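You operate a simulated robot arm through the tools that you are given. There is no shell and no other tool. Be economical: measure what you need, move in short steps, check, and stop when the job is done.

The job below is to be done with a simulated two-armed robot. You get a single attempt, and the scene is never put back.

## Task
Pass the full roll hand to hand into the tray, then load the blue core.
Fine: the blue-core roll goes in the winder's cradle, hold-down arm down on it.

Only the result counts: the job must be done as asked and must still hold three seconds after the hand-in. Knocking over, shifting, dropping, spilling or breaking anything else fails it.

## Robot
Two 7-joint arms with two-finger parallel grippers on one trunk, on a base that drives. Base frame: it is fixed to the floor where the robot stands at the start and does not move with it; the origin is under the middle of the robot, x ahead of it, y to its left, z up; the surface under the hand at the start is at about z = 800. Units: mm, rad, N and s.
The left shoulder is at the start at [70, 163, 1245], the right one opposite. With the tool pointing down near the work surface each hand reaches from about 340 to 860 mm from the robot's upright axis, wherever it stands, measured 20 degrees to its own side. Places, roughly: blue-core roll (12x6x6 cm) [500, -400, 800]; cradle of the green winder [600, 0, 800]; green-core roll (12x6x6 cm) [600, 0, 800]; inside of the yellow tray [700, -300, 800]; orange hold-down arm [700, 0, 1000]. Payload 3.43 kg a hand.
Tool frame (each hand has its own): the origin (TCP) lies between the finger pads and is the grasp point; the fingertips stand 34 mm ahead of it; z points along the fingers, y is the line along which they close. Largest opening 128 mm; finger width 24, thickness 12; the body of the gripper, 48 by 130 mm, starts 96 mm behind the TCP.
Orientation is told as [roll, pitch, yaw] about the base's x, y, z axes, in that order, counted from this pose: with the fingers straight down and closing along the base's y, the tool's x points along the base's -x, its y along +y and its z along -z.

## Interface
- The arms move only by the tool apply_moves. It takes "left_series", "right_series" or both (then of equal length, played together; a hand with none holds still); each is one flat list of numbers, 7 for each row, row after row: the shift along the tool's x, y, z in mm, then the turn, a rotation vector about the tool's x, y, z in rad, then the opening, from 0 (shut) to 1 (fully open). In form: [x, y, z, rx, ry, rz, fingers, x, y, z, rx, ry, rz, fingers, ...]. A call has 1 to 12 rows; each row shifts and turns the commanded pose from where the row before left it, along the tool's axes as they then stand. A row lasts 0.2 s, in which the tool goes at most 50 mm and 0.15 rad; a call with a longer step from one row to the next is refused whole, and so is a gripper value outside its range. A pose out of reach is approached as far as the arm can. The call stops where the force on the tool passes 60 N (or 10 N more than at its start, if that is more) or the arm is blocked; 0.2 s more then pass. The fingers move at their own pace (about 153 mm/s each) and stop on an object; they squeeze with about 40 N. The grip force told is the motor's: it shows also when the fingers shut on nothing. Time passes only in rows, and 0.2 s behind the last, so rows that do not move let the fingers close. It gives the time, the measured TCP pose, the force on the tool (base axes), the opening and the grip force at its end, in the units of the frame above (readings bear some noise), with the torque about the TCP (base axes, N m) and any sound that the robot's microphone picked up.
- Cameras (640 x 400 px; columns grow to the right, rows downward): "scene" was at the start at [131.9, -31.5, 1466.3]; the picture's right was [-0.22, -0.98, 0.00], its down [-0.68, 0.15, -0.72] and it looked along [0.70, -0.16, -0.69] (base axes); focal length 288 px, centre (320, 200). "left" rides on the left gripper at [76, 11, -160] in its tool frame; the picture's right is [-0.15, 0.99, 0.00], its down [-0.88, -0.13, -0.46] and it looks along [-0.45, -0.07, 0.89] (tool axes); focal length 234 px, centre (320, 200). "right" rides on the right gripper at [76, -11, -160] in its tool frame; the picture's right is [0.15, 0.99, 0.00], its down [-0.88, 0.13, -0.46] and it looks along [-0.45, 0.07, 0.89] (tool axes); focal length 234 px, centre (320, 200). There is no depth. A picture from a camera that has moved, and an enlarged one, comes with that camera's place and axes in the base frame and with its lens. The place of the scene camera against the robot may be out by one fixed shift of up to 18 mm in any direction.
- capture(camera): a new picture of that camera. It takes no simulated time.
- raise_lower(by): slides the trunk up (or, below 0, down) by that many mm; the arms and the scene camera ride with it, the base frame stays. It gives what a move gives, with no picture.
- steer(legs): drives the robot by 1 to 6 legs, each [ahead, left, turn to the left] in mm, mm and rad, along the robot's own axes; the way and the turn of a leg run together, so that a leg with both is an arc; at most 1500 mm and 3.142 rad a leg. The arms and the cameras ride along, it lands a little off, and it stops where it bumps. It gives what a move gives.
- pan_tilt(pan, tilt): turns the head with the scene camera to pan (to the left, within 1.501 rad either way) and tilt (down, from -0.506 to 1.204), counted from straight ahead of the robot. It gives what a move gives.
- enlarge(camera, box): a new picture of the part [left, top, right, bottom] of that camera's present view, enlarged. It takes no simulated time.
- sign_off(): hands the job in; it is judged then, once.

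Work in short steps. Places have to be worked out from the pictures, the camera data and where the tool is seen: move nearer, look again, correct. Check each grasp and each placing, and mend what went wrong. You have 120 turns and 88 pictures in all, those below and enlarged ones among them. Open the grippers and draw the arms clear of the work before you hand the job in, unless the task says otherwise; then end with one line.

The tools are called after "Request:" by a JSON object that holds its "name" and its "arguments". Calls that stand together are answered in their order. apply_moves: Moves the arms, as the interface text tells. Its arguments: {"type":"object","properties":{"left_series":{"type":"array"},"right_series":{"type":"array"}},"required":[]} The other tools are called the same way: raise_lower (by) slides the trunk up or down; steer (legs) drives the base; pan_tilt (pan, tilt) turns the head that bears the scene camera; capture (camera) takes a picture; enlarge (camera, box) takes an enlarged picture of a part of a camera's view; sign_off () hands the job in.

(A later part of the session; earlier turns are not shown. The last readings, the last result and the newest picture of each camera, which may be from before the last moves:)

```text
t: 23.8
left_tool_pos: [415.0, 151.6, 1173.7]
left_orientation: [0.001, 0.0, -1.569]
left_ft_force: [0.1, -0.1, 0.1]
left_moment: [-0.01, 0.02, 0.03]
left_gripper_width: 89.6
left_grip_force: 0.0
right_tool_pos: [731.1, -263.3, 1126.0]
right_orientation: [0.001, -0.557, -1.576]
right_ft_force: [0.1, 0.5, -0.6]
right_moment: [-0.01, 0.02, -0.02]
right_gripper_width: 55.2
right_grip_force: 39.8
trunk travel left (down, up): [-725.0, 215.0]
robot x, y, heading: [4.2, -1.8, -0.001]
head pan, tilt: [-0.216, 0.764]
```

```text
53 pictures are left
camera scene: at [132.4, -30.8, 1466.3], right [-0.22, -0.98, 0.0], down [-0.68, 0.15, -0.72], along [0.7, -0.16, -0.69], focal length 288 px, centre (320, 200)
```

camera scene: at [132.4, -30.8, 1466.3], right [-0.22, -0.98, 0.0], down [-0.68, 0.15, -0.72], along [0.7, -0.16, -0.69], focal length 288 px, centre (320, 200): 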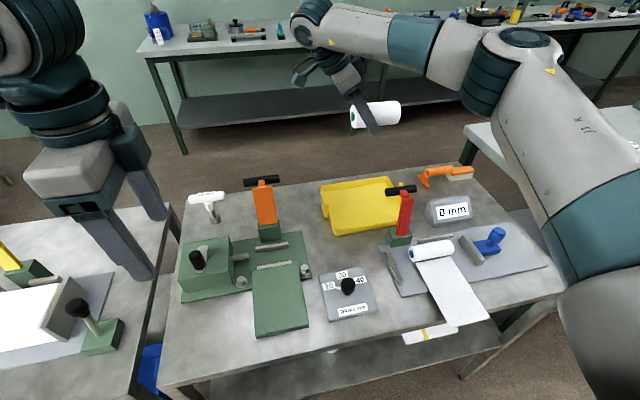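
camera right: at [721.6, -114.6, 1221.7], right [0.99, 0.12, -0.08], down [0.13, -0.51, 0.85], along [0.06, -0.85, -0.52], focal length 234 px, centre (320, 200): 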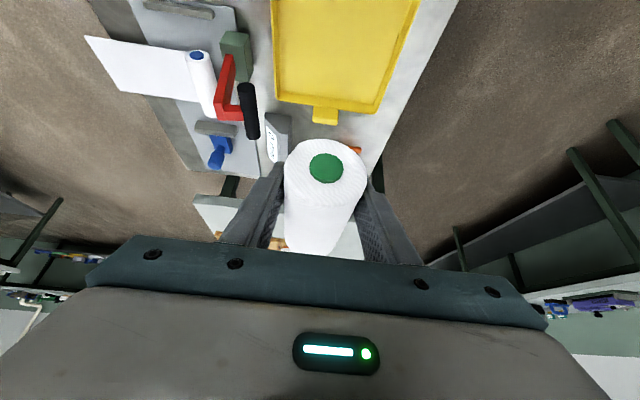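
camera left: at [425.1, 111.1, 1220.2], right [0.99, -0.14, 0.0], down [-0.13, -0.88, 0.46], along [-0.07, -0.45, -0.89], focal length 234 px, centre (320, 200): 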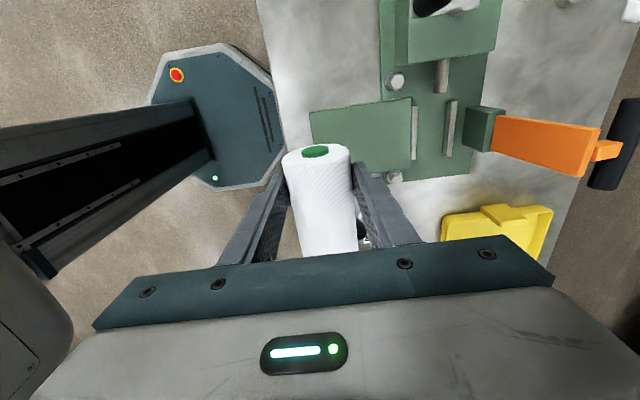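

Reachable and clear. Tray centre ≈(739,−290). I descend most of the way and look again.

Request:
{"name": "apply_moves", "arguments": {"right_series": [21.7, 8, 34.8, 0, 0, 0, 0.3, 21.7, 0, 34.8, 0, 0, 0, 0.3, 21.7, 0, 34.8, 0, 0, 0, 0.3, 21.7, 0, 34.8, 0, 0, 0, 0.3, 21.7, 0, 34.8, 0, 0, 0, 0.3, 18, 0, 28.8, 0, 0, 0, 0.3]}}

Request:
{"name": "capture", "arguments": {"camera": "right"}}

Request:
{"name": "capture", "arguments": {"camera": "scene"}}

```text
t: 25.2
left_tool_pos: [415.6, 151.2, 1175.5]
left_orientation: [-0.002, 0.0, -1.567]
left_ft_force: [0.3, -0.3, 0.3]
left_moment: [-0.01, 0.02, 0.01]
left_gripper_width: 89.8
left_grip_force: 0.2
right_tool_pos: [740.0, -263.6, 886.0]
right_orientation: [0.003, -0.558, -1.575]
right_ft_force: [-0.5, 0.0, -1.2]
right_moment: [0.02, 0.0, -0.01]
right_gripper_width: 54.3
right_grip_force: 40.0
trunk travel left (down, up): [-725.0, 215.0]
robot x, y, heading: [0.6, 0.4, 0.001]
head pan, tilt: [-0.216, 0.764]
```

```text
52 pictures are left
camera right: at [729.3, -115.6, 981.3], right [0.99, 0.12, -0.08], down [0.13, -0.51, 0.85], along [0.07, -0.85, -0.52], focal length 234 px, centre (320, 200)
```

right: 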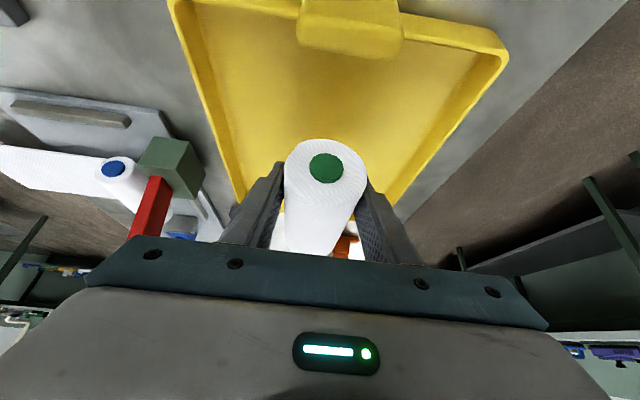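

```text
51 pictures are left
camera scene: at [132.8, -31.5, 1466.3], right [-0.22, -0.98, 0.0], down [-0.68, 0.15, -0.72], along [0.7, -0.16, -0.69], focal length 288 px, centre (320, 200)
```

scene: 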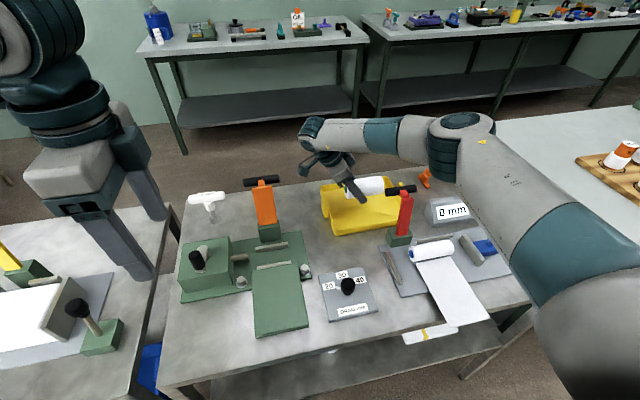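

Well centred over the tray. I lower the remaining ~45 mm gently, watching for contact.

Request:
{"name": "apply_moves", "arguments": {"right_series": [8, 0, 12.7, 0, 0, 0, 0.3, 8, 0, 12.7, 0, 0, 0, 0.3, 5.3, 0, 8.5, 0, 0, 0, 0.3]}}

Request:
{"name": "capture", "arguments": {"camera": "right"}}

Request:
{"name": "enlarge", "arguments": {"camera": "scene", "box": [300, 140, 430, 250]}}

```text
t: 26.0
left_tool_pos: [414.1, 151.1, 1175.5]
left_orientation: [0.001, 0.0, -1.569]
left_ft_force: [-0.7, -0.6, -0.2]
left_moment: [0.0, -0.02, 0.01]
left_gripper_width: 89.6
left_grip_force: 0.1
right_tool_pos: [739.9, -263.6, 847.2]
right_orientation: [0.0, -0.557, -1.574]
right_ft_force: [-0.9, 0.7, -0.6]
right_moment: [0.03, 0.0, 0.01]
right_gripper_width: 54.8
right_grip_force: 39.8
trunk travel left (down, up): [-725.0, 215.0]
robot x, y, heading: [-0.4, -1.5, 0.001]
head pan, tilt: [-0.216, 0.764]
```

```text
50 pictures are left
camera right: at [729.4, -115.3, 942.1], right [0.99, 0.12, -0.08], down [0.13, -0.51, 0.85], along [0.07, -0.85, -0.52], focal length 234 px, centre (320, 200)
```

right: 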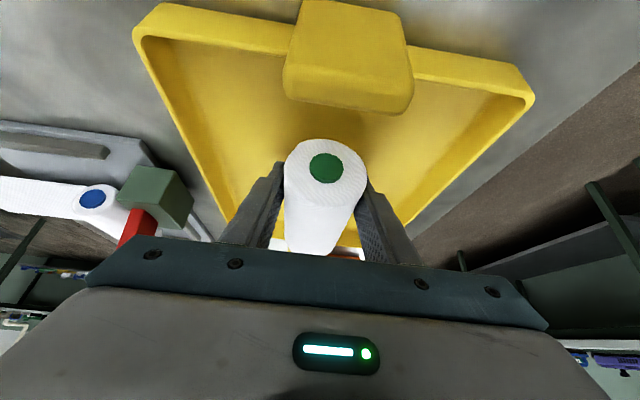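

```text
3.64 times, centred on (365, 195) of scene
camera zoom: at [132.0, -31.4, 1466.4], right [-0.22, -0.98, 0.0], down [-0.68, 0.15, -0.72], along [0.7, -0.16, -0.69], focal length 1048 px, centre (156, 218)
```

zoom: 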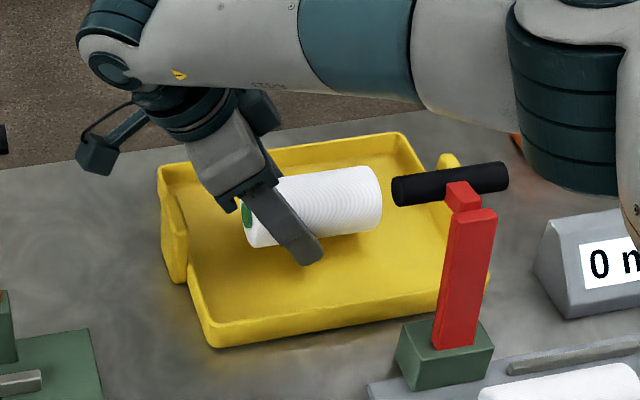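

Still off the floor; lowering by 3 mm steps.

Request:
{"name": "apply_moves", "arguments": {"right_series": [1.6, 0, 2.5, 0, 0, 0, 0.3, 1.6, 0, 2.5, 0, 0, 0, 0.3]}}

Request:
{"name": "apply_moves", "arguments": {"right_series": [1.6, 0, 2.5, 0, 0, 0, 0.3, 0.5, 0, 0.8, 0, 0, 0, 0.3]}}

```text
t: 26.6
left_tool_pos: [415.4, 152.0, 1176.2]
left_orientation: [0.0, 0.0, -1.57]
left_ft_force: [1.0, -0.8, -0.2]
left_moment: [0.02, 0.01, -0.03]
left_gripper_width: 89.6
left_grip_force: 0.1
right_tool_pos: [740.3, -263.2, 841.2]
right_orientation: [0.001, -0.555, -1.575]
right_ft_force: [0.0, 0.7, -0.7]
right_moment: [0.02, 0.0, -0.01]
right_gripper_width: 54.8
right_grip_force: 40.0
trunk travel left (down, up): [-725.0, 215.0]
robot x, y, heading: [-1.5, 1.4, 0.0]
head pan, tilt: [-0.216, 0.764]
```

```text
t: 27.2
left_tool_pos: [413.4, 151.3, 1176.0]
left_orientation: [0.0, 0.0, -1.569]
left_ft_force: [-0.3, 0.5, 0.1]
left_moment: [-0.01, -0.01, 0.0]
left_gripper_width: 89.6
left_grip_force: 0.1
right_tool_pos: [740.7, -262.6, 839.1]
right_orientation: [0.005, -0.557, -1.576]
right_ft_force: [0.9, -0.8, 10.4]
right_moment: [-0.12, 0.3, 0.02]
right_gripper_width: 54.8
right_grip_force: 40.0
trunk travel left (down, up): [-725.0, 215.0]
robot x, y, heading: [0.3, -1.7, 0.001]
head pan, tilt: [-0.216, 0.764]
```

Contact at z=839 (10 N). I open and withdraw along the finger axis.

Request:
{"name": "apply_moves", "arguments": {"right_series": [0, 0, 0, 0, 0, 0, 0.46, 0, 0, 0, 0, 0, 0, 0.55, 0, 0, 0, 0, 0, 0, 0.6, 0, 0, -15, 0, 0, 0, 0.6, 0, 0, -35, 0, 0, 0, 0.6, 0, 0, -45, 0, 0, 0, 0.6]}}

Request:
{"name": "capture", "arguments": {"camera": "right"}}

```text
t: 28.6
left_tool_pos: [414.4, 151.4, 1174.6]
left_orientation: [0.0, -0.002, -1.568]
left_ft_force: [0.5, 0.2, 0.5]
left_moment: [-0.02, 0.03, -0.01]
left_gripper_width: 89.3
left_grip_force: 0.0
right_tool_pos: [739.2, -213.1, 918.4]
right_orientation: [0.002, -0.555, -1.574]
right_ft_force: [0.8, 0.0, -0.3]
right_moment: [-0.01, 0.03, 0.02]
right_gripper_width: 76.7
right_grip_force: 0.0
trunk travel left (down, up): [-725.0, 215.0]
robot x, y, heading: [-4.9, 2.9, -0.0]
head pan, tilt: [-0.216, 0.764]
```

```text
48 pictures are left
camera right: at [729.1, -64.2, 1013.7], right [0.99, 0.12, -0.08], down [0.13, -0.51, 0.85], along [0.06, -0.85, -0.52], focal length 234 px, centre (320, 200)
```

right: 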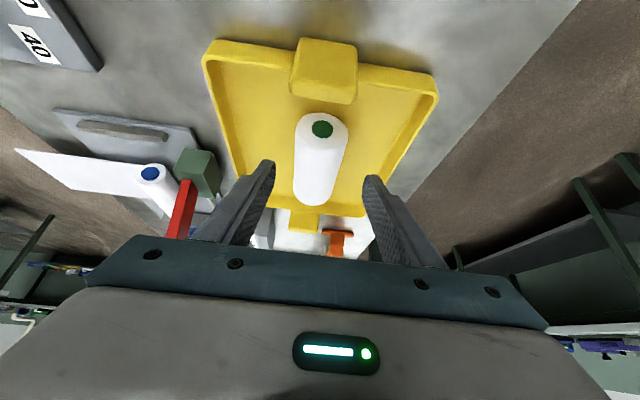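

The green-core roll rests in the tray. I raise the right hand straight up and straighten it (still yaw −90°).

Request:
{"name": "apply_moves", "arguments": {"right_series": [-21, 0, -34, 0, 0, 0, 0.7, -21, 0, -34, 0, 0, 0, 0.7, -21, 0, -34, 0, 0, 0, 0.7, -21, 0, -34, 0, 0, 0, 0.7, -21, 0, -34, 0, 0, 0, 0.7, 0, 0, 0, 0, 0.139, 0, 0.7, 0, 0, 0, 0, 0.139, 0, 0.7, 0, 0, 0, 0, 0.139, 0, 0.7, 0, 0, 0, 0, 0.139, 0, 0.7]}}

Request:
{"name": "apply_moves", "arguments": {"right_series": [0, -47, 0, 0, 0, 0, 0.7, 0, -47, 0, 0, 0, 0, 0.7, 0, -47, 0, 0, 0, 0, 0.7, 45, 0, 0, 0, 0, 0, 0.7, 45, 0, 0, 0, 0, 0, 0.7, 45, 0, 0, 0, 0, 0, 0.7, 45, 0, 0, 0, 0, 0, 0.7, 30, 0, 0, 0, 0, 0, 0.7]}}

```text
t: 30.6
left_tool_pos: [415.5, 149.3, 1176.5]
left_orientation: [0.002, 0.002, -1.569]
left_ft_force: [0.0, -0.3, -0.2]
left_moment: [0.03, 0.02, 0.0]
left_gripper_width: 89.6
left_grip_force: 0.1
right_tool_pos: [740.1, -214.0, 1116.8]
right_orientation: [0.002, 0.003, -1.572]
right_ft_force: [-0.1, 0.5, 0.7]
right_moment: [0.03, -0.01, 0.03]
right_gripper_width: 89.4
right_grip_force: 0.1
trunk travel left (down, up): [-725.0, 215.0]
robot x, y, heading: [0.8, -1.6, -0.004]
head pan, tilt: [-0.216, 0.764]
```

```text
t: 32.4
left_tool_pos: [414.9, 151.2, 1175.4]
left_orientation: [0.002, -0.002, -1.569]
left_ft_force: [0.0, -0.6, 0.0]
left_moment: [0.02, 0.0, 0.04]
left_gripper_width: 89.6
left_grip_force: 0.1
right_tool_pos: [598.8, -1.6, 1118.2]
right_orientation: [0.001, -0.002, -1.574]
right_ft_force: [0.3, 0.3, 0.3]
right_moment: [0.01, 0.0, -0.02]
right_gripper_width: 89.4
right_grip_force: 0.0
trunk travel left (down, up): [-725.0, 215.0]
robot x, y, heading: [0.6, 0.1, 0.0]
head pan, tilt: [-0.216, 0.764]
```

The right hand reaches the cradle position at yaw −90°, so it can carry the blue roll with no flip. I take a look at the empty cradle from here.

Request:
{"name": "enlarge", "arguments": {"camera": "right", "box": [200, 0, 440, 190]}}

```text
2.11 times, centred on (320, 95) of right
camera zoom: at [588.3, 74.6, 1277.6], right [0.99, 0.14, 0.0], down [0.13, -0.88, 0.46], along [0.07, -0.45, -0.89], focal length 493 px, centre (320, 421)
```

zoom: 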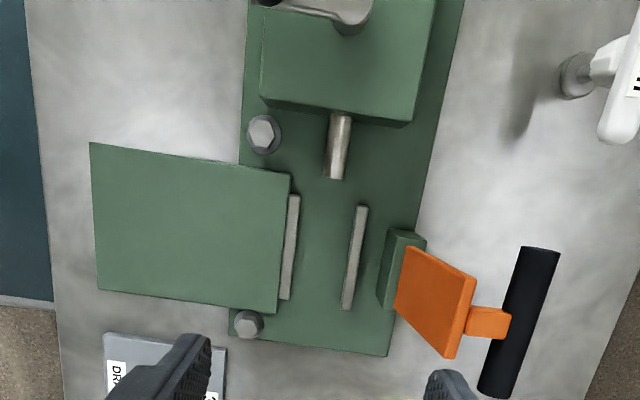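

Cradle bars are centred near (600, 6). Now I carry the right hand over the blue-core roll at about (511,−412).

Request:
{"name": "apply_moves", "arguments": {"right_series": [-45.6, -9.8, 0, 0, 0, 0, 0.7, -45.6, -9.8, 0, 0, 0, 0, 0.7, -45.6, -9.8, 0, 0, 0, 0, 0.7, -45.6, -9.8, 0, 0, 0, 0, 0.7, -45.6, -9.8, 0, 0, 0, 0, 0.7, -45.6, -9.8, 0, 0, 0, 0, 0.7, -45.6, -9.8, 0, 0, 0, 0, 0.7, -45.6, -9.8, 0, 0, 0, 0, 0.7, -45.6, -9.8, 0, 0, 0, 0, 0.7]}}

Request:
{"name": "enlarge", "arguments": {"camera": "right", "box": [180, 0, 460, 220]}}

```text
t: 34.4
left_tool_pos: [413.4, 149.6, 1176.2]
left_orientation: [0.0, 0.001, -1.569]
left_ft_force: [0.1, -0.5, 0.0]
left_moment: [0.01, -0.02, 0.0]
left_gripper_width: 89.7
left_grip_force: 0.1
right_tool_pos: [509.2, -414.2, 1117.1]
right_orientation: [0.0, 0.0, -1.572]
right_ft_force: [-0.6, 0.4, -0.5]
right_moment: [0.0, 0.01, -0.02]
right_gripper_width: 89.7
right_grip_force: 0.1
trunk travel left (down, up): [-725.0, 215.0]
robot x, y, heading: [-2.5, 1.3, -0.003]
head pan, tilt: [-0.216, 0.764]
```

```text
1.82 times, centred on (320, 110) of right
camera zoom: at [498.9, -339.2, 1278.2], right [0.99, 0.14, 0.0], down [0.13, -0.88, 0.46], along [0.07, -0.45, -0.89], focal length 426 px, centre (320, 364)
```

zoom: 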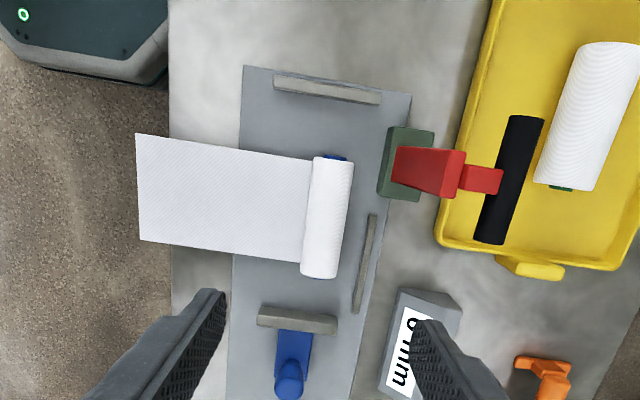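

The blue roll is thinner (~40 mm), centred about (517,−402), with a paper tail toward the robot. I descend to z≈900 at y=−418 with a 64 mm opening and look closely.

Request:
{"name": "apply_moves", "arguments": {"right_series": [-4, 8, 43, 0, 0, 0, 0.5, 0, 0, 43, 0, 0, 0, 0.5, 0, 0, 43, 0, 0, 0, 0.5, 0, 0, 43, 0, 0, 0, 0.5, 0, 0, 43, 0, 0, 0, 0.5]}}

Request:
{"name": "enlarge", "arguments": {"camera": "right", "box": [180, 20, 460, 240]}}

Request:
{"name": "enlarge", "arguments": {"camera": "scene", "box": [370, 170, 530, 350]}}

```text
t: 35.6
left_tool_pos: [414.7, 149.2, 1175.9]
left_orientation: [0.001, 0.0, -1.57]
left_ft_force: [0.6, -0.2, -0.1]
left_moment: [0.02, 0.01, -0.01]
left_gripper_width: 89.8
left_grip_force: 0.1
right_tool_pos: [519.1, -417.1, 901.3]
right_orientation: [0.005, 0.0, -1.574]
right_ft_force: [-0.4, -0.5, -0.4]
right_moment: [0.02, -0.03, 0.01]
right_gripper_width: 64.0
right_grip_force: 0.1
trunk travel left (down, up): [-725.0, 215.0]
robot x, y, heading: [-0.5, -0.2, 0.0]
head pan, tilt: [-0.216, 0.764]
```

```text
1.82 times, centred on (320, 130) of right
camera zoom: at [508.7, -341.3, 1061.4], right [0.99, 0.14, 0.0], down [0.13, -0.88, 0.46], along [0.07, -0.45, -0.89], focal length 426 px, centre (320, 327)
```

zoom: 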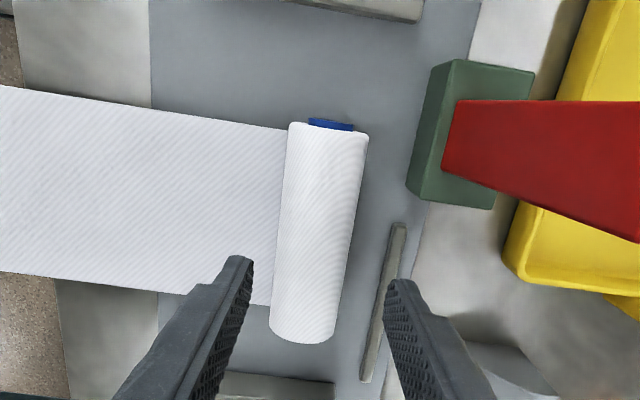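

```text
2.22 times, centred on (450, 260) of scene
camera zoom: at [132.1, -31.9, 1466.4], right [-0.22, -0.98, 0.0], down [-0.68, 0.15, -0.72], along [0.7, -0.16, -0.69], focal length 640 px, centre (31, 67)
```

zoom: 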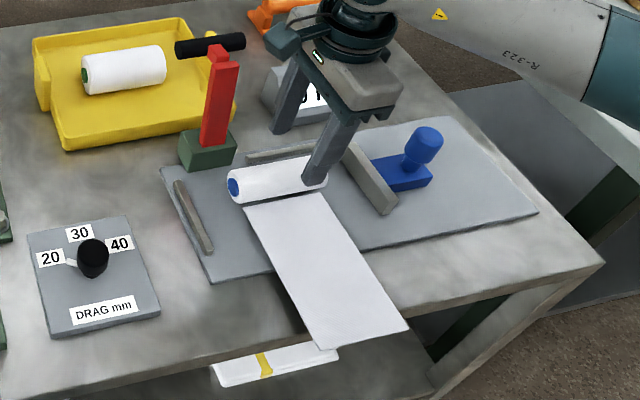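

Roll centre x≈518. I narrow to 56 mm and descend to TCP z≈862, then check.

Request:
{"name": "apply_moves", "arguments": {"right_series": [0, -1, 0, 0, 0, 0, 0.44, 0, 0, 14, 0, 0, 0, 0.44, 0, 0, 13, 0, 0, 0, 0.44, 0, 0, 12, 0, 0, 0, 0.44]}}

Request:
{"name": "enlarge", "arguments": {"camera": "right", "box": [200, 60, 440, 260]}}

Request:
{"name": "enlarge", "arguments": {"camera": "scene", "box": [400, 210, 500, 290]}}

```text
t: 36.6
left_tool_pos: [414.8, 151.0, 1175.3]
left_orientation: [0.002, 0.0, -1.568]
left_ft_force: [-0.3, -0.7, -0.5]
left_moment: [-0.01, 0.03, -0.01]
left_gripper_width: 89.8
left_grip_force: 0.0
right_tool_pos: [519.1, -416.6, 862.7]
right_orientation: [0.001, 0.0, -1.572]
right_ft_force: [0.6, 0.7, -0.3]
right_moment: [0.02, 0.0, -0.01]
right_gripper_width: 56.4
right_grip_force: 0.1
trunk travel left (down, up): [-725.0, 215.0]
robot x, y, heading: [0.7, 1.2, -0.002]
head pan, tilt: [-0.216, 0.764]
```

```text
2.00 times, centred on (320, 160) of right
camera zoom: at [507.1, -341.2, 1022.3], right [0.99, 0.14, 0.0], down [0.13, -0.88, 0.46], along [0.07, -0.45, -0.89], focal length 468 px, centre (320, 280)
```

zoom: 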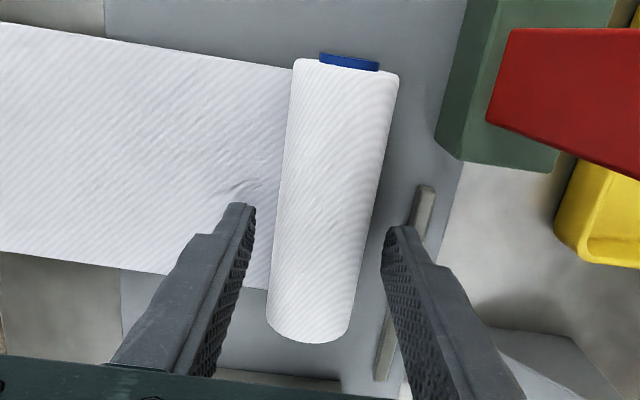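

```text
5.00 times, centred on (450, 250) of scene
camera zoom: at [132.2, -31.8, 1466.3], right [-0.22, -0.98, 0.0], down [-0.68, 0.15, -0.72], along [0.7, -0.16, -0.69], focal length 1441 px, centre (-330, -50)
```

zoom: 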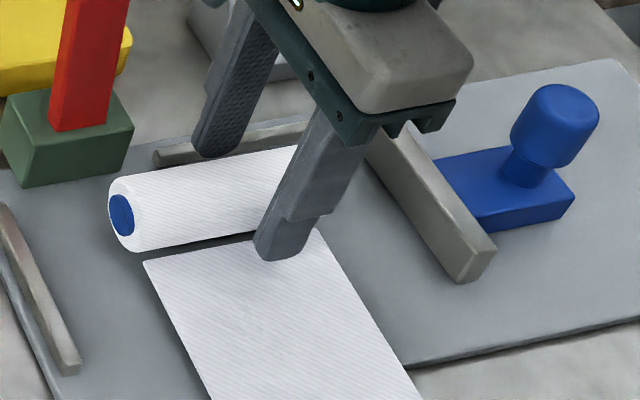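

Roll (~42 mm) is centred between the fingers. I lower another 6 mm and close.

Request:
{"name": "apply_moves", "arguments": {"right_series": [0, 0, 6, 0, 0, 0, 0.44, 0, 0, 0, 0, 0, 0, 0.3, 0, 0, 0, 0, 0, 0, 0.15, 0, 0, 0, 0, 0, 0, 0.15]}}

Request:
{"name": "enlarge", "arguments": {"camera": "right", "box": [200, 60, 440, 260]}}

```text
t: 37.6
left_tool_pos: [415.0, 151.4, 1176.2]
left_orientation: [-0.001, -0.001, -1.57]
left_ft_force: [-0.5, -0.1, -0.1]
left_moment: [0.02, -0.01, 0.01]
left_gripper_width: 89.5
left_grip_force: 0.1
right_tool_pos: [517.7, -416.3, 858.4]
right_orientation: [0.003, -0.002, -1.574]
right_ft_force: [1.4, -1.1, 9.7]
right_moment: [0.0, -0.05, -0.1]
right_gripper_width: 54.0
right_grip_force: 40.4
trunk travel left (down, up): [-725.0, 215.0]
robot x, y, heading: [0.3, -5.6, -0.001]
head pan, tilt: [-0.216, 0.764]
```

```text
2.00 times, centred on (320, 160) of right
camera zoom: at [506.5, -340.9, 1017.9], right [0.99, 0.14, 0.0], down [0.13, -0.88, 0.46], along [0.07, -0.45, -0.89], focal length 468 px, centre (320, 280)
```

zoom: 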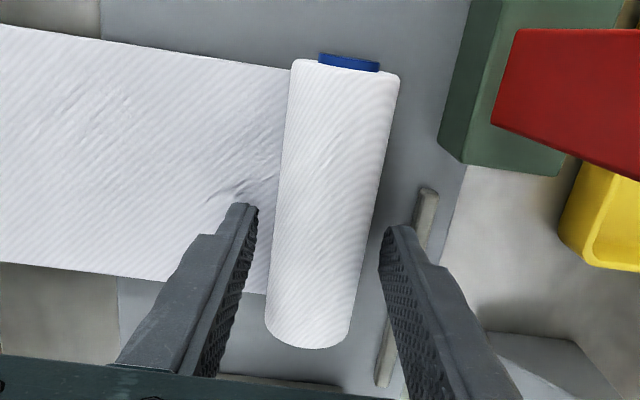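

The fingers stopped at 54 mm with 40 N though the picture shows a small gap; a small lift of 8 mm will tell whether the roll follows.

Request:
{"name": "apply_moves", "arguments": {"right_series": [0, 0, -4, 0, 0, 0, 0.15, 0, 0, -4, 0, 0, 0, 0.15]}}

Request:
{"name": "enlarge", "arguments": {"camera": "right", "box": [200, 60, 440, 260]}}

Request:
{"name": "enlarge", "arguments": {"camera": "scene", "box": [400, 210, 500, 290]}}

```text
t: 38.2
left_tool_pos: [414.6, 150.7, 1174.5]
left_orientation: [-0.001, 0.0, -1.569]
left_ft_force: [-0.1, -0.1, -0.2]
left_moment: [0.01, -0.01, 0.02]
left_gripper_width: 89.9
left_grip_force: 0.2
right_tool_pos: [517.4, -416.4, 864.4]
right_orientation: [0.002, 0.001, -1.572]
right_ft_force: [-0.7, -0.5, -1.1]
right_moment: [-0.06, -0.01, 0.01]
right_gripper_width: 54.5
right_grip_force: 40.1
trunk travel left (down, up): [-725.0, 215.0]
robot x, y, heading: [4.2, 3.1, 0.009]
head pan, tilt: [-0.216, 0.764]
```

```text
2.00 times, centred on (320, 160) of right
camera zoom: at [506.4, -340.8, 1024.7], right [0.99, 0.14, 0.0], down [0.13, -0.88, 0.46], along [0.07, -0.45, -0.89], focal length 468 px, centre (320, 280)
```

zoom: 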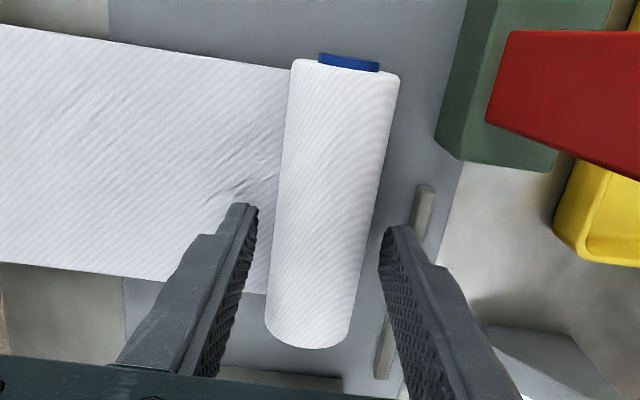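

```text
5.00 times, centred on (450, 250) of scene
camera zoom: at [131.5, -31.3, 1466.3], right [-0.22, -0.98, 0.0], down [-0.68, 0.15, -0.72], along [0.7, -0.16, -0.69], focal length 1441 px, centre (-330, -50)
```

zoom: 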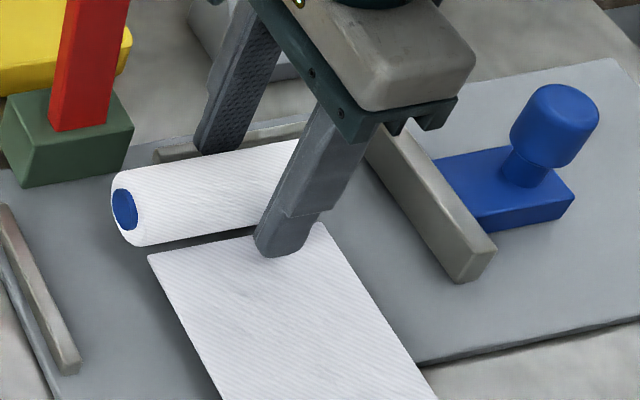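

Roll and tail move together with the hand, so the grasp holds. I lift on to z≈1080 and check.

Request:
{"name": "apply_moves", "arguments": {"right_series": [0, 0, -20, 0, 0, 0, 0.15, 0, 0, -40, 0, 0, 0, 0.15, 0, 0, -40, 0, 0, 0, 0.15, 0, 0, -40, 0, 0, 0, 0.15, 0, 0, -40, 0, 0, 0, 0.15, 0, 0, -36, 0, 0, 0, 0.15]}}

Request:
{"name": "capture", "arguments": {"camera": "right"}}

Request:
{"name": "capture", "arguments": {"camera": "scene"}}

```text
t: 39.6
left_tool_pos: [414.9, 151.2, 1174.2]
left_orientation: [0.001, 0.0, -1.569]
left_ft_force: [0.1, 0.4, 0.3]
left_moment: [-0.01, -0.01, -0.01]
left_gripper_width: 89.6
left_grip_force: 0.0
right_tool_pos: [516.2, -416.7, 1081.7]
right_orientation: [0.003, -0.003, -1.574]
right_ft_force: [0.4, 0.6, -0.9]
right_moment: [0.01, 0.03, 0.01]
right_gripper_width: 54.8
right_grip_force: 39.9
trunk travel left (down, up): [-725.0, 215.0]
robot x, y, heading: [3.8, -0.4, 0.0]
head pan, tilt: [-0.216, 0.764]
```

```text
38 pictures are left
camera right: at [506.2, -340.4, 1241.9], right [0.99, 0.14, 0.0], down [0.13, -0.88, 0.46], along [0.07, -0.45, -0.89], focal length 234 px, centre (320, 200)
```

right: 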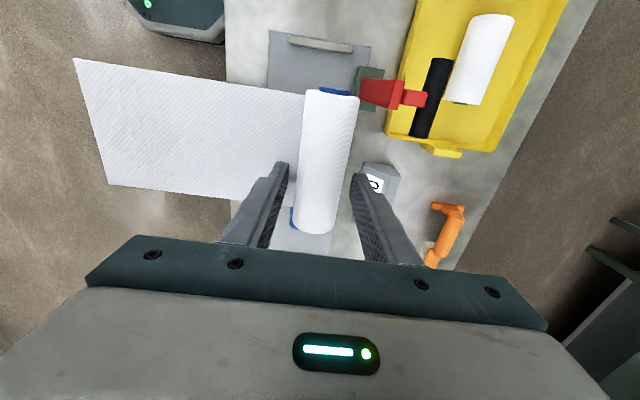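

```text
37 pictures are left
camera scene: at [131.7, -30.9, 1466.3], right [-0.22, -0.98, 0.0], down [-0.68, 0.15, -0.72], along [0.7, -0.16, -0.69], focal length 288 px, centre (320, 200)
```

scene: 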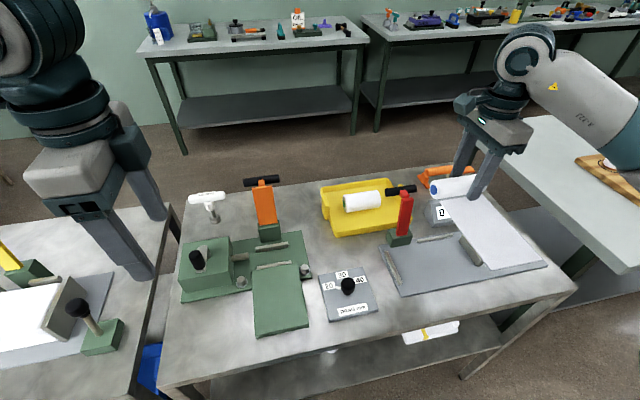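

The roll and its tail are firmly held. I move across at height to y≈−9 (left hand draws a little aside), then to x≈600 over the cradle.

Request:
{"name": "apply_moves", "arguments": {"left_series": [40, 0, 0, 0, 0, 0, 0.7, 40, 0, 0, 0, 0, 0, 0.7, 20, 0, 0, 0, 0, 0, 0.7, 0, 0, 0, 0, 0, 0, 0.7, 0, 0, 0, 0, 0, 0, 0.7, 0, 0, 0, 0, 0, 0, 0.7, 0, 0, 0, 0, 0, 0, 0.7, 0, 0, 0, 0, 0, 0, 0.7, 0, 0, 0, 0, 0, 0, 0.7, 0, 0, 0, 0, 0, 0, 0.7, 0, 0, 0, 0, 0, 0, 0.7], "right_series": [45.3, 0, 0, 0, 0, 0, 0.15, 45.3, 0, 0, 0, 0, 0, 0.15, 45.3, 0, 0, 0, 0, 0, 0.15, 45.3, 0, 0, 0, 0, 0, 0.15, 45.3, 0, 0, 0, 0, 0, 0.15, 45.3, 0, 0, 0, 0, 0, 0.15, 45.3, 0, 0, 0, 0, 0, 0.15, 45.3, 0, 0, 0, 0, 0, 0.15, 45.3, 0, 0, 0, 0, 0, 0.15, 0, 42, 0, 0, 0, 0, 0.15, 0, 42, 0, 0, 0, 0, 0.15]}}

Request:
{"name": "capture", "arguments": {"camera": "right"}}

Request:
{"name": "capture", "arguments": {"camera": "scene"}}

```text
t: 42.0
left_tool_pos: [415.1, 251.0, 1175.7]
left_orientation: [-0.003, 0.001, -1.57]
left_ft_force: [-0.3, -1.1, 0.2]
left_moment: [-0.01, -0.03, -0.02]
left_gripper_width: 89.7
left_grip_force: 0.0
right_tool_pos: [603.4, -7.3, 1080.3]
right_orientation: [0.0, -0.001, -1.573]
right_ft_force: [0.3, 1.1, -0.8]
right_moment: [0.03, 0.06, 0.04]
right_gripper_width: 54.6
right_grip_force: 40.0
trunk travel left (down, up): [-725.0, 215.0]
robot x, y, heading: [-0.6, -0.4, 0.002]
head pan, tilt: [-0.216, 0.764]
```

```text
36 pictures are left
camera right: at [592.6, 68.4, 1239.7], right [0.99, 0.14, 0.0], down [0.13, -0.88, 0.46], along [0.07, -0.45, -0.89], focal length 234 px, centre (320, 200)
```

right: 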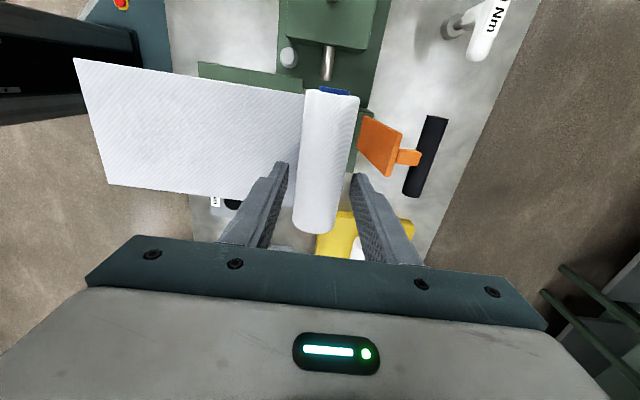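

```text
35 pictures are left
camera scene: at [132.9, -30.7, 1466.2], right [-0.22, -0.98, 0.0], down [-0.68, 0.15, -0.72], along [0.7, -0.16, -0.69], focal length 288 px, centre (320, 200)
```

scene: 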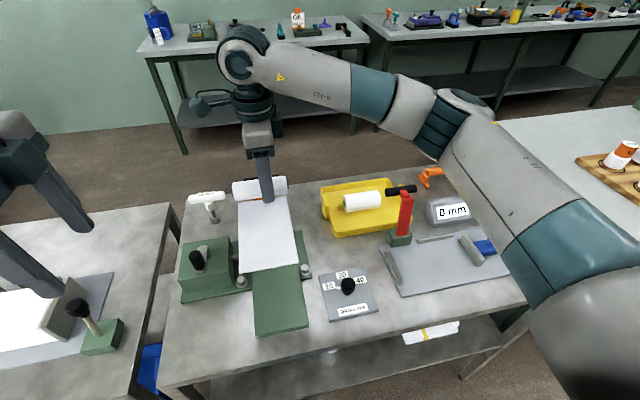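

Over the cradle. I descend 120 mm and check clearance of the forearm above the red arm and of the tail.

Request:
{"name": "apply_moves", "arguments": {"right_series": [-2, -3, 40, 0, 0, 0, 0.15, 0, 0, 40, 0, 0, 0, 0.15, 0, 0, 40, 0, 0, 0, 0.15]}}

Request:
{"name": "capture", "arguments": {"camera": "scene"}}

Request:
{"name": "capture", "arguments": {"camera": "left"}}

```text
t: 42.8
left_tool_pos: [414.7, 251.0, 1175.5]
left_orientation: [0.0, 0.0, -1.569]
left_ft_force: [-0.1, -0.6, -0.4]
left_moment: [-0.01, 0.01, -0.01]
left_gripper_width: 89.4
left_grip_force: 0.1
right_tool_pos: [599.4, -11.8, 960.2]
right_orientation: [0.001, 0.0, -1.573]
right_ft_force: [0.6, 0.0, -0.3]
right_moment: [-0.01, 0.01, -0.03]
right_gripper_width: 54.4
right_grip_force: 39.6
trunk travel left (down, up): [-725.0, 215.0]
robot x, y, heading: [0.0, -1.6, 0.003]
head pan, tilt: [-0.216, 0.764]
```

```text
34 pictures are left
camera scene: at [132.3, -31.6, 1466.4], right [-0.22, -0.98, 0.0], down [-0.68, 0.15, -0.72], along [0.7, -0.16, -0.69], focal length 288 px, centre (320, 200)
```

scene: 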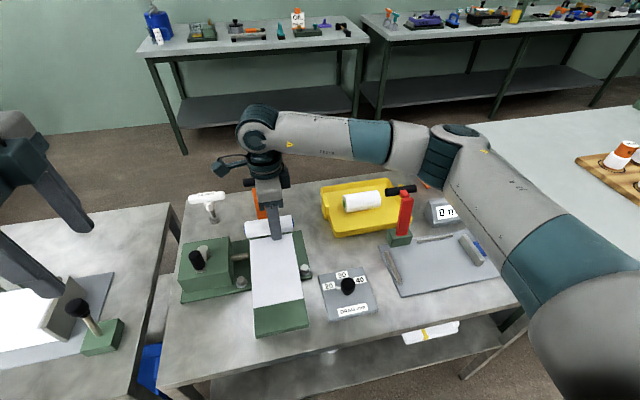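

```text
33 pictures are left
camera left: at [425.5, 326.6, 1335.1], right [0.99, -0.14, 0.0], down [-0.13, -0.88, 0.46], along [-0.07, -0.45, -0.89], focal length 234 px, centre (320, 200)
```

left: 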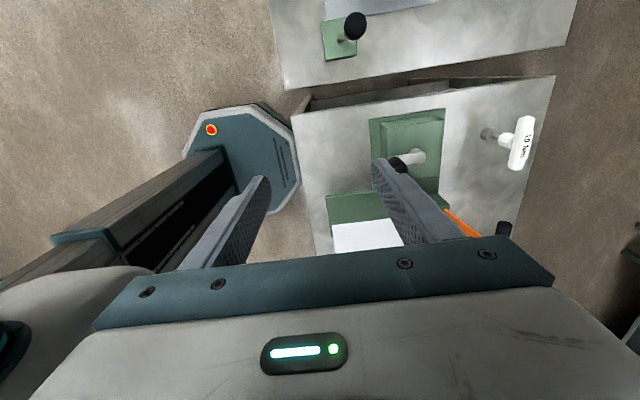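

Forearm passes well above and aside of the red arm. I descend to z≈885 and look at the cradle fit.

Request:
{"name": "apply_moves", "arguments": {"right_series": [3, 0, 30, 0, 0, 0, 0.15, 0, 0, 25, 0, 0, 0, 0.15, 0, 0, 20, 0, 0, 0, 0.15]}}

Request:
{"name": "capture", "arguments": {"camera": "right"}}

Request:
{"name": "enlarge", "arguments": {"camera": "scene", "box": [200, 170, 340, 290]}}

```text
t: 43.6
left_tool_pos: [414.6, 251.1, 1175.0]
left_orientation: [0.0, -0.001, -1.57]
left_ft_force: [-0.3, 0.4, 0.3]
left_moment: [0.01, -0.01, 0.0]
left_gripper_width: 89.6
left_grip_force: 0.0
right_tool_pos: [600.2, -7.6, 885.7]
right_orientation: [0.001, 0.0, -1.573]
right_ft_force: [0.2, -0.4, 0.0]
right_moment: [-0.03, 0.0, -0.04]
right_gripper_width: 54.4
right_grip_force: 40.0
trunk travel left (down, up): [-725.0, 215.0]
robot x, y, heading: [0.1, 0.3, 0.005]
head pan, tilt: [-0.216, 0.764]
```

```text
32 pictures are left
camera right: at [589.1, 67.2, 1045.4], right [0.99, 0.14, 0.0], down [0.13, -0.88, 0.46], along [0.07, -0.45, -0.89], focal length 234 px, centre (320, 200)
```

right: 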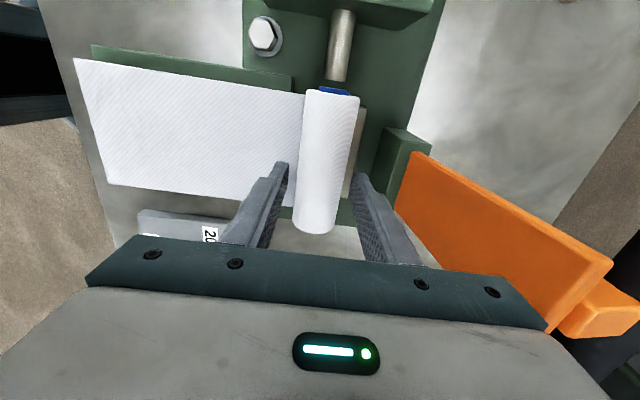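

```text
3.33 times, centred on (270, 230) of scene
camera zoom: at [132.2, -31.3, 1466.4], right [-0.22, -0.98, 0.0], down [-0.68, 0.15, -0.72], along [0.7, -0.16, -0.69], focal length 961 px, centre (487, 100)
```

zoom: 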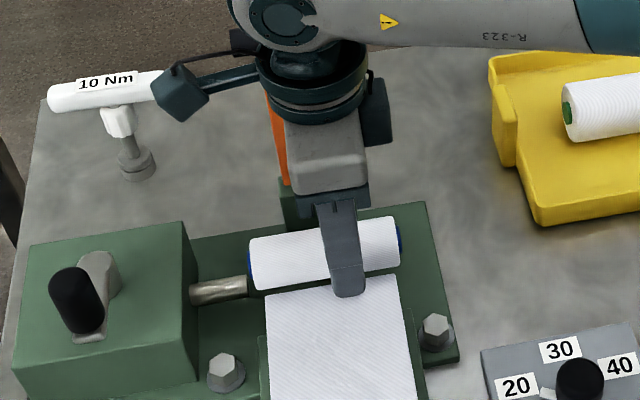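

Alignment with cradle and shaft is good (a few mm gap to the shaft). I lower in small steps until contact.

Request:
{"name": "apply_moves", "arguments": {"right_series": [-2, 0, 10, 0, 0, 0, 0.15, 0, 0, 8, 0, 0, 0, 0.15]}}

Request:
{"name": "apply_moves", "arguments": {"right_series": [0, 0, 3, 0, 0, 0, 0.15, 0, 0, 2, 0, 0, 0, 0.15]}}

```text
t: 44.2
left_tool_pos: [413.8, 251.0, 1175.2]
left_orientation: [0.0, 0.001, -1.571]
left_ft_force: [-1.2, 0.3, -0.7]
left_moment: [-0.04, 0.0, 0.03]
left_gripper_width: 89.5
left_grip_force: 0.0
right_tool_pos: [599.7, -10.1, 867.8]
right_orientation: [0.003, 0.001, -1.575]
right_ft_force: [0.6, 1.1, -0.7]
right_moment: [0.0, 0.0, 0.0]
right_gripper_width: 54.6
right_grip_force: 39.5
trunk travel left (down, up): [-725.0, 215.0]
robot x, y, heading: [-0.9, 3.3, 0.002]
head pan, tilt: [-0.216, 0.764]
```

```text
t: 44.8
left_tool_pos: [413.6, 251.1, 1175.2]
left_orientation: [0.002, 0.001, -1.568]
left_ft_force: [0.5, -0.4, 0.4]
left_moment: [0.0, 0.01, -0.03]
left_gripper_width: 89.6
left_grip_force: 0.0
right_tool_pos: [600.0, -9.4, 863.1]
right_orientation: [0.002, 0.0, -1.573]
right_ft_force: [-0.1, 0.3, -1.4]
right_moment: [0.03, 0.01, 0.02]
right_gripper_width: 54.3
right_grip_force: 40.0
trunk travel left (down, up): [-725.0, 215.0]
robot x, y, heading: [-1.9, 0.4, 0.002]
head pan, tilt: [-0.216, 0.764]
```

No contact yet at 863; I continue in 2–3 mm steps.

Request:
{"name": "apply_moves", "arguments": {"right_series": [0, 0, 2, 0, 0, 0, 0.15, 0, 0, 1.5, 0, 0, 0, 0.15]}}

Request:
{"name": "apply_moves", "arguments": {"right_series": [0, 0, 1.5, 0, 0, 0, 0.15, 0, 0, 1, 0, 0, 0, 0.15]}}

Request:
{"name": "enlarge", "arguments": {"camera": "right", "box": [200, 60, 440, 260]}}

Request:
{"name": "enlarge", "arguments": {"camera": "scene", "box": [220, 220, 330, 300]}}

```text
t: 45.4
left_tool_pos: [413.2, 251.5, 1175.9]
left_orientation: [-0.001, -0.001, -1.569]
left_ft_force: [-0.1, 0.5, 0.7]
left_moment: [0.0, 0.0, 0.01]
left_gripper_width: 89.9
left_grip_force: 0.1
right_tool_pos: [599.5, -9.5, 860.6]
right_orientation: [0.004, 0.002, -1.572]
right_ft_force: [-1.1, -0.1, 2.8]
right_moment: [-0.03, -0.01, 0.18]
right_gripper_width: 54.3
right_grip_force: 39.9
trunk travel left (down, up): [-725.0, 215.0]
robot x, y, heading: [1.9, -2.8, -0.001]
head pan, tilt: [-0.216, 0.764]
```

```text
t: 46.0
left_tool_pos: [411.0, 252.1, 1176.1]
left_orientation: [0.002, 0.0, -1.568]
left_ft_force: [0.2, -0.7, -0.2]
left_moment: [0.01, 0.02, 0.0]
left_gripper_width: 89.3
left_grip_force: 0.0
right_tool_pos: [598.5, -9.2, 859.2]
right_orientation: [0.009, 0.001, -1.574]
right_ft_force: [-0.9, -1.4, 21.8]
right_moment: [-0.08, 0.02, 0.24]
right_gripper_width: 54.6
right_grip_force: 40.4
trunk travel left (down, up): [-725.0, 215.0]
robot x, y, heading: [1.7, -0.2, 0.004]
head pan, tilt: [-0.216, 0.764]
```

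```text
2.00 times, centred on (320, 160) of right
camera zoom: at [587.6, 65.6, 1019.9], right [0.99, 0.14, 0.01], down [0.12, -0.88, 0.46], along [0.07, -0.45, -0.89], focal length 468 px, centre (320, 280)
```

zoom: 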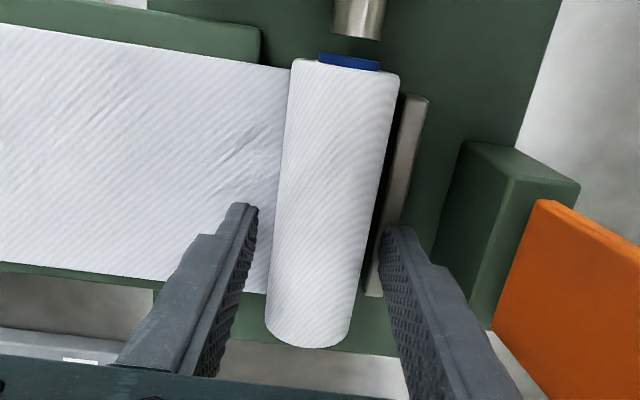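

```text
5.00 times, centred on (275, 260) of scene
camera zoom: at [129.3, -31.5, 1466.9], right [-0.22, -0.98, 0.0], down [-0.68, 0.15, -0.72], along [0.71, -0.16, -0.69], focal length 1441 px, centre (545, -100)
```

zoom: 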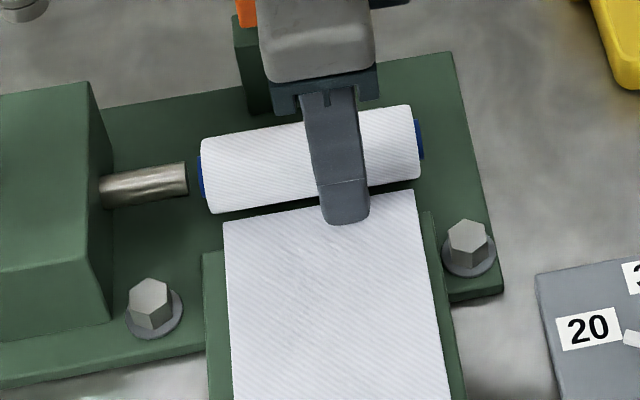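

Seated with 22 N at z=859, core end at the same place as the green roll's was. I release by opening to ~72 mm and rise.

Request:
{"name": "apply_moves", "arguments": {"right_series": [0, 0, -1.5, 0, 0, 0, 0.15, 0, 0, 0, 0, 0, 0, 0.48, 0, 0, 0, 0, 0, 0, 0.54, 0, 0, 0, 0, 0, 0, 0.54, 0, 0, -10, 0, 0, 0, 0.54, 0, 0, -30, 0, 0, 0, 0.54, 0, 0, -40, 0, 0, 0, 0.54]}}

Request:
{"name": "capture", "arguments": {"camera": "right"}}

Request:
{"name": "enlarge", "arguments": {"camera": "scene", "box": [180, 160, 340, 340]}}

```text
t: 47.6
left_tool_pos: [414.2, 250.2, 1175.2]
left_orientation: [-0.002, -0.001, -1.57]
left_ft_force: [-0.2, -0.1, 0.4]
left_moment: [-0.03, -0.03, 0.02]
left_gripper_width: 89.8
left_grip_force: 0.0
right_tool_pos: [598.0, -9.3, 937.9]
right_orientation: [0.002, -0.003, -1.574]
right_ft_force: [-0.1, 0.7, 0.0]
right_moment: [-0.01, 0.06, 0.0]
right_gripper_width: 69.2
right_grip_force: 0.1
trunk travel left (down, up): [-725.0, 215.0]
robot x, y, heading: [-0.5, 1.9, 0.0]
head pan, tilt: [-0.216, 0.764]
```

```text
28 pictures are left
camera right: at [588.0, 65.1, 1098.5], right [0.99, 0.14, 0.0], down [0.13, -0.88, 0.46], along [0.07, -0.45, -0.89], focal length 234 px, centre (320, 200)
```

right: 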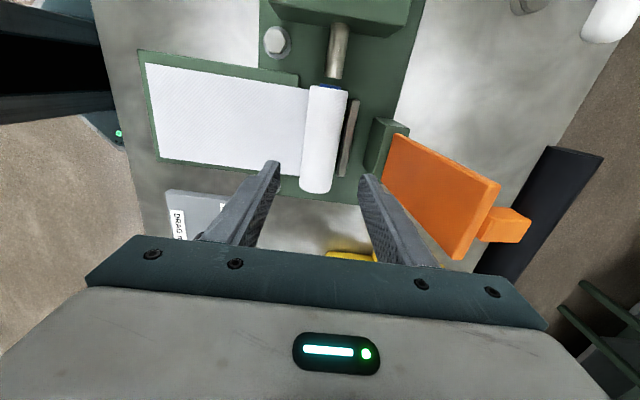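

```text
2.22 times, centred on (260, 250) of scene
camera zoom: at [131.7, -31.1, 1466.3], right [-0.22, -0.98, 0.0], down [-0.68, 0.15, -0.72], along [0.7, -0.16, -0.69], focal length 640 px, centre (453, 89)
```

zoom: 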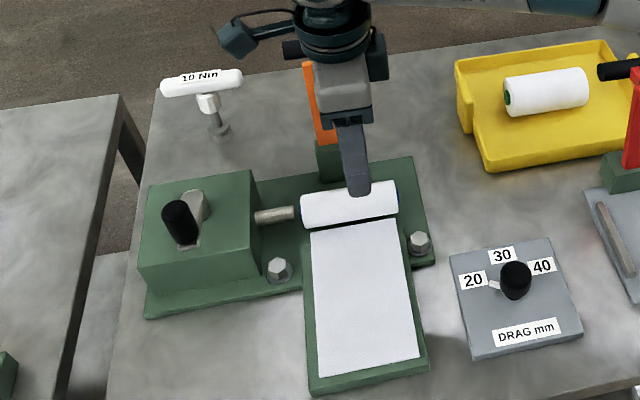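

The blue roll lies seated in the cradle with its tail on the chute, green roll in the tray. Next the hold-down arm: its black bar is near (720, 9, 983), y −37…51. I raise the hand, then go over the bar at y≈−20.

Request:
{"name": "apply_moves", "arguments": {"right_series": [0, 0, -48, 0, 0, 0, 0.54, 0, 0, -48, 0, 0, 0, 0.54, 0, 0, -48, 0, 0, 0, 0.5, -4, 41, 0, 0, 0, 0, 0.45, -4, 41, 0, 0, 0, 0, 0.45, -3, 40, 0, 0, 0, 0, 0.45]}}

Request:
{"name": "capture", "arguments": {"camera": "right"}}

Request:
{"name": "enlarge", "arguments": {"camera": "scene", "box": [180, 120, 340, 300]}}

```text
t: 49.0
left_tool_pos: [413.4, 251.5, 1175.9]
left_orientation: [0.001, -0.001, -1.568]
left_ft_force: [0.8, 0.2, -0.2]
left_moment: [-0.01, 0.01, 0.0]
left_gripper_width: 89.5
left_grip_force: 0.1
right_tool_pos: [721.9, -19.9, 1082.8]
right_orientation: [0.002, -0.003, -1.573]
right_ft_force: [-0.1, -0.1, -0.5]
right_moment: [0.01, 0.0, 0.02]
right_gripper_width: 57.7
right_grip_force: 0.0
trunk travel left (down, up): [-725.0, 215.0]
robot x, y, heading: [-1.5, 0.0, 0.001]
head pan, tilt: [-0.216, 0.764]
```

```text
26 pictures are left
camera right: at [710.6, 55.6, 1242.1], right [0.99, 0.14, 0.0], down [0.13, -0.88, 0.46], along [0.07, -0.45, -0.89], focal length 234 px, centre (320, 200)
```

right: 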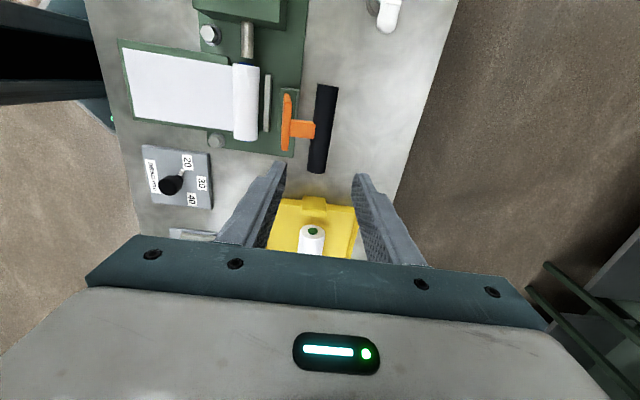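

```text
2.22 times, centred on (260, 210) of scene
camera zoom: at [132.3, -30.3, 1466.3], right [-0.22, -0.98, 0.0], down [-0.68, 0.15, -0.72], along [0.7, -0.16, -0.69], focal length 640 px, centre (453, 178)
```

zoom: 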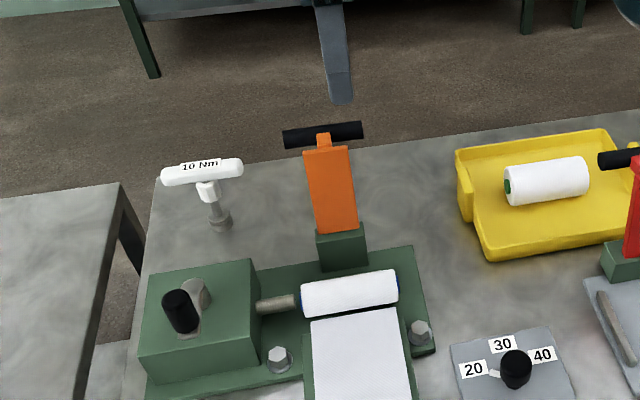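

Straddling the bar would foul the arm plate, so I'll push it from behind with closed fingers: go to x≈757, y≈5, then down to TCP z≈998.

Request:
{"name": "apply_moves", "arguments": {"right_series": [12, 18, 0, 0, 0, 0, 0, 13, 18, 0, 0, 0, 0, 0, 0, 0, 0, 0, 0, 0, 0, 0, 0, 30, 0, 0, 0, 0, 0, 0, 30, 0, 0, 0, 0, 0, 0, 24, 0, 0, 0, 0]}}

Request:
{"name": "capture", "arguments": {"camera": "right"}}

Request:
{"name": "enlarge", "arguments": {"camera": "scene", "box": [200, 120, 340, 280]}}

```text
t: 50.4
left_tool_pos: [413.8, 250.6, 1174.9]
left_orientation: [-0.001, -0.001, -1.568]
left_ft_force: [0.0, -0.2, 0.3]
left_moment: [-0.02, 0.01, -0.04]
left_gripper_width: 89.8
left_grip_force: 0.0
right_tool_pos: [757.2, 4.1, 999.3]
right_orientation: [0.001, -0.002, -1.574]
right_ft_force: [-0.3, -0.5, -0.2]
right_moment: [-0.01, 0.01, 0.02]
right_gripper_width: 0.0
right_grip_force: 33.2
trunk travel left (down, up): [-725.0, 215.0]
robot x, y, heading: [1.4, -0.5, 0.0]
head pan, tilt: [-0.216, 0.764]
```

```text
24 pictures are left
camera right: at [746.8, 79.5, 1158.4], right [0.99, 0.14, 0.0], down [0.13, -0.88, 0.46], along [0.07, -0.45, -0.89], focal length 234 px, centre (320, 200)
```

right: 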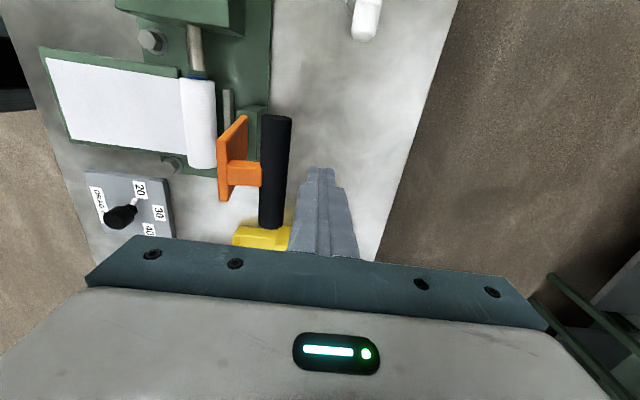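

```text
2.50 times, centred on (270, 200) of scene
camera zoom: at [132.2, -31.7, 1466.4], right [-0.22, -0.98, 0.0], down [-0.68, 0.15, -0.72], along [0.7, -0.16, -0.69], focal length 720 px, centre (445, 200)
```

zoom: 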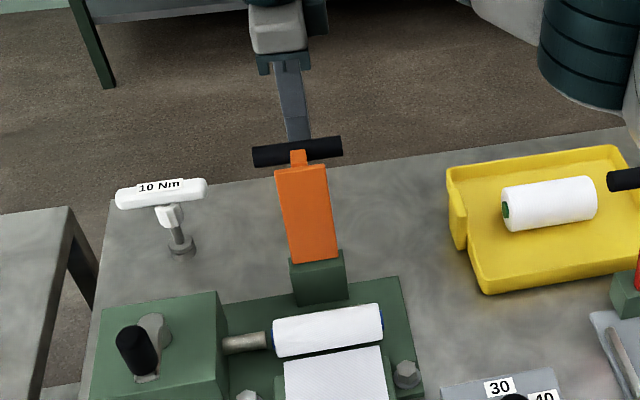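

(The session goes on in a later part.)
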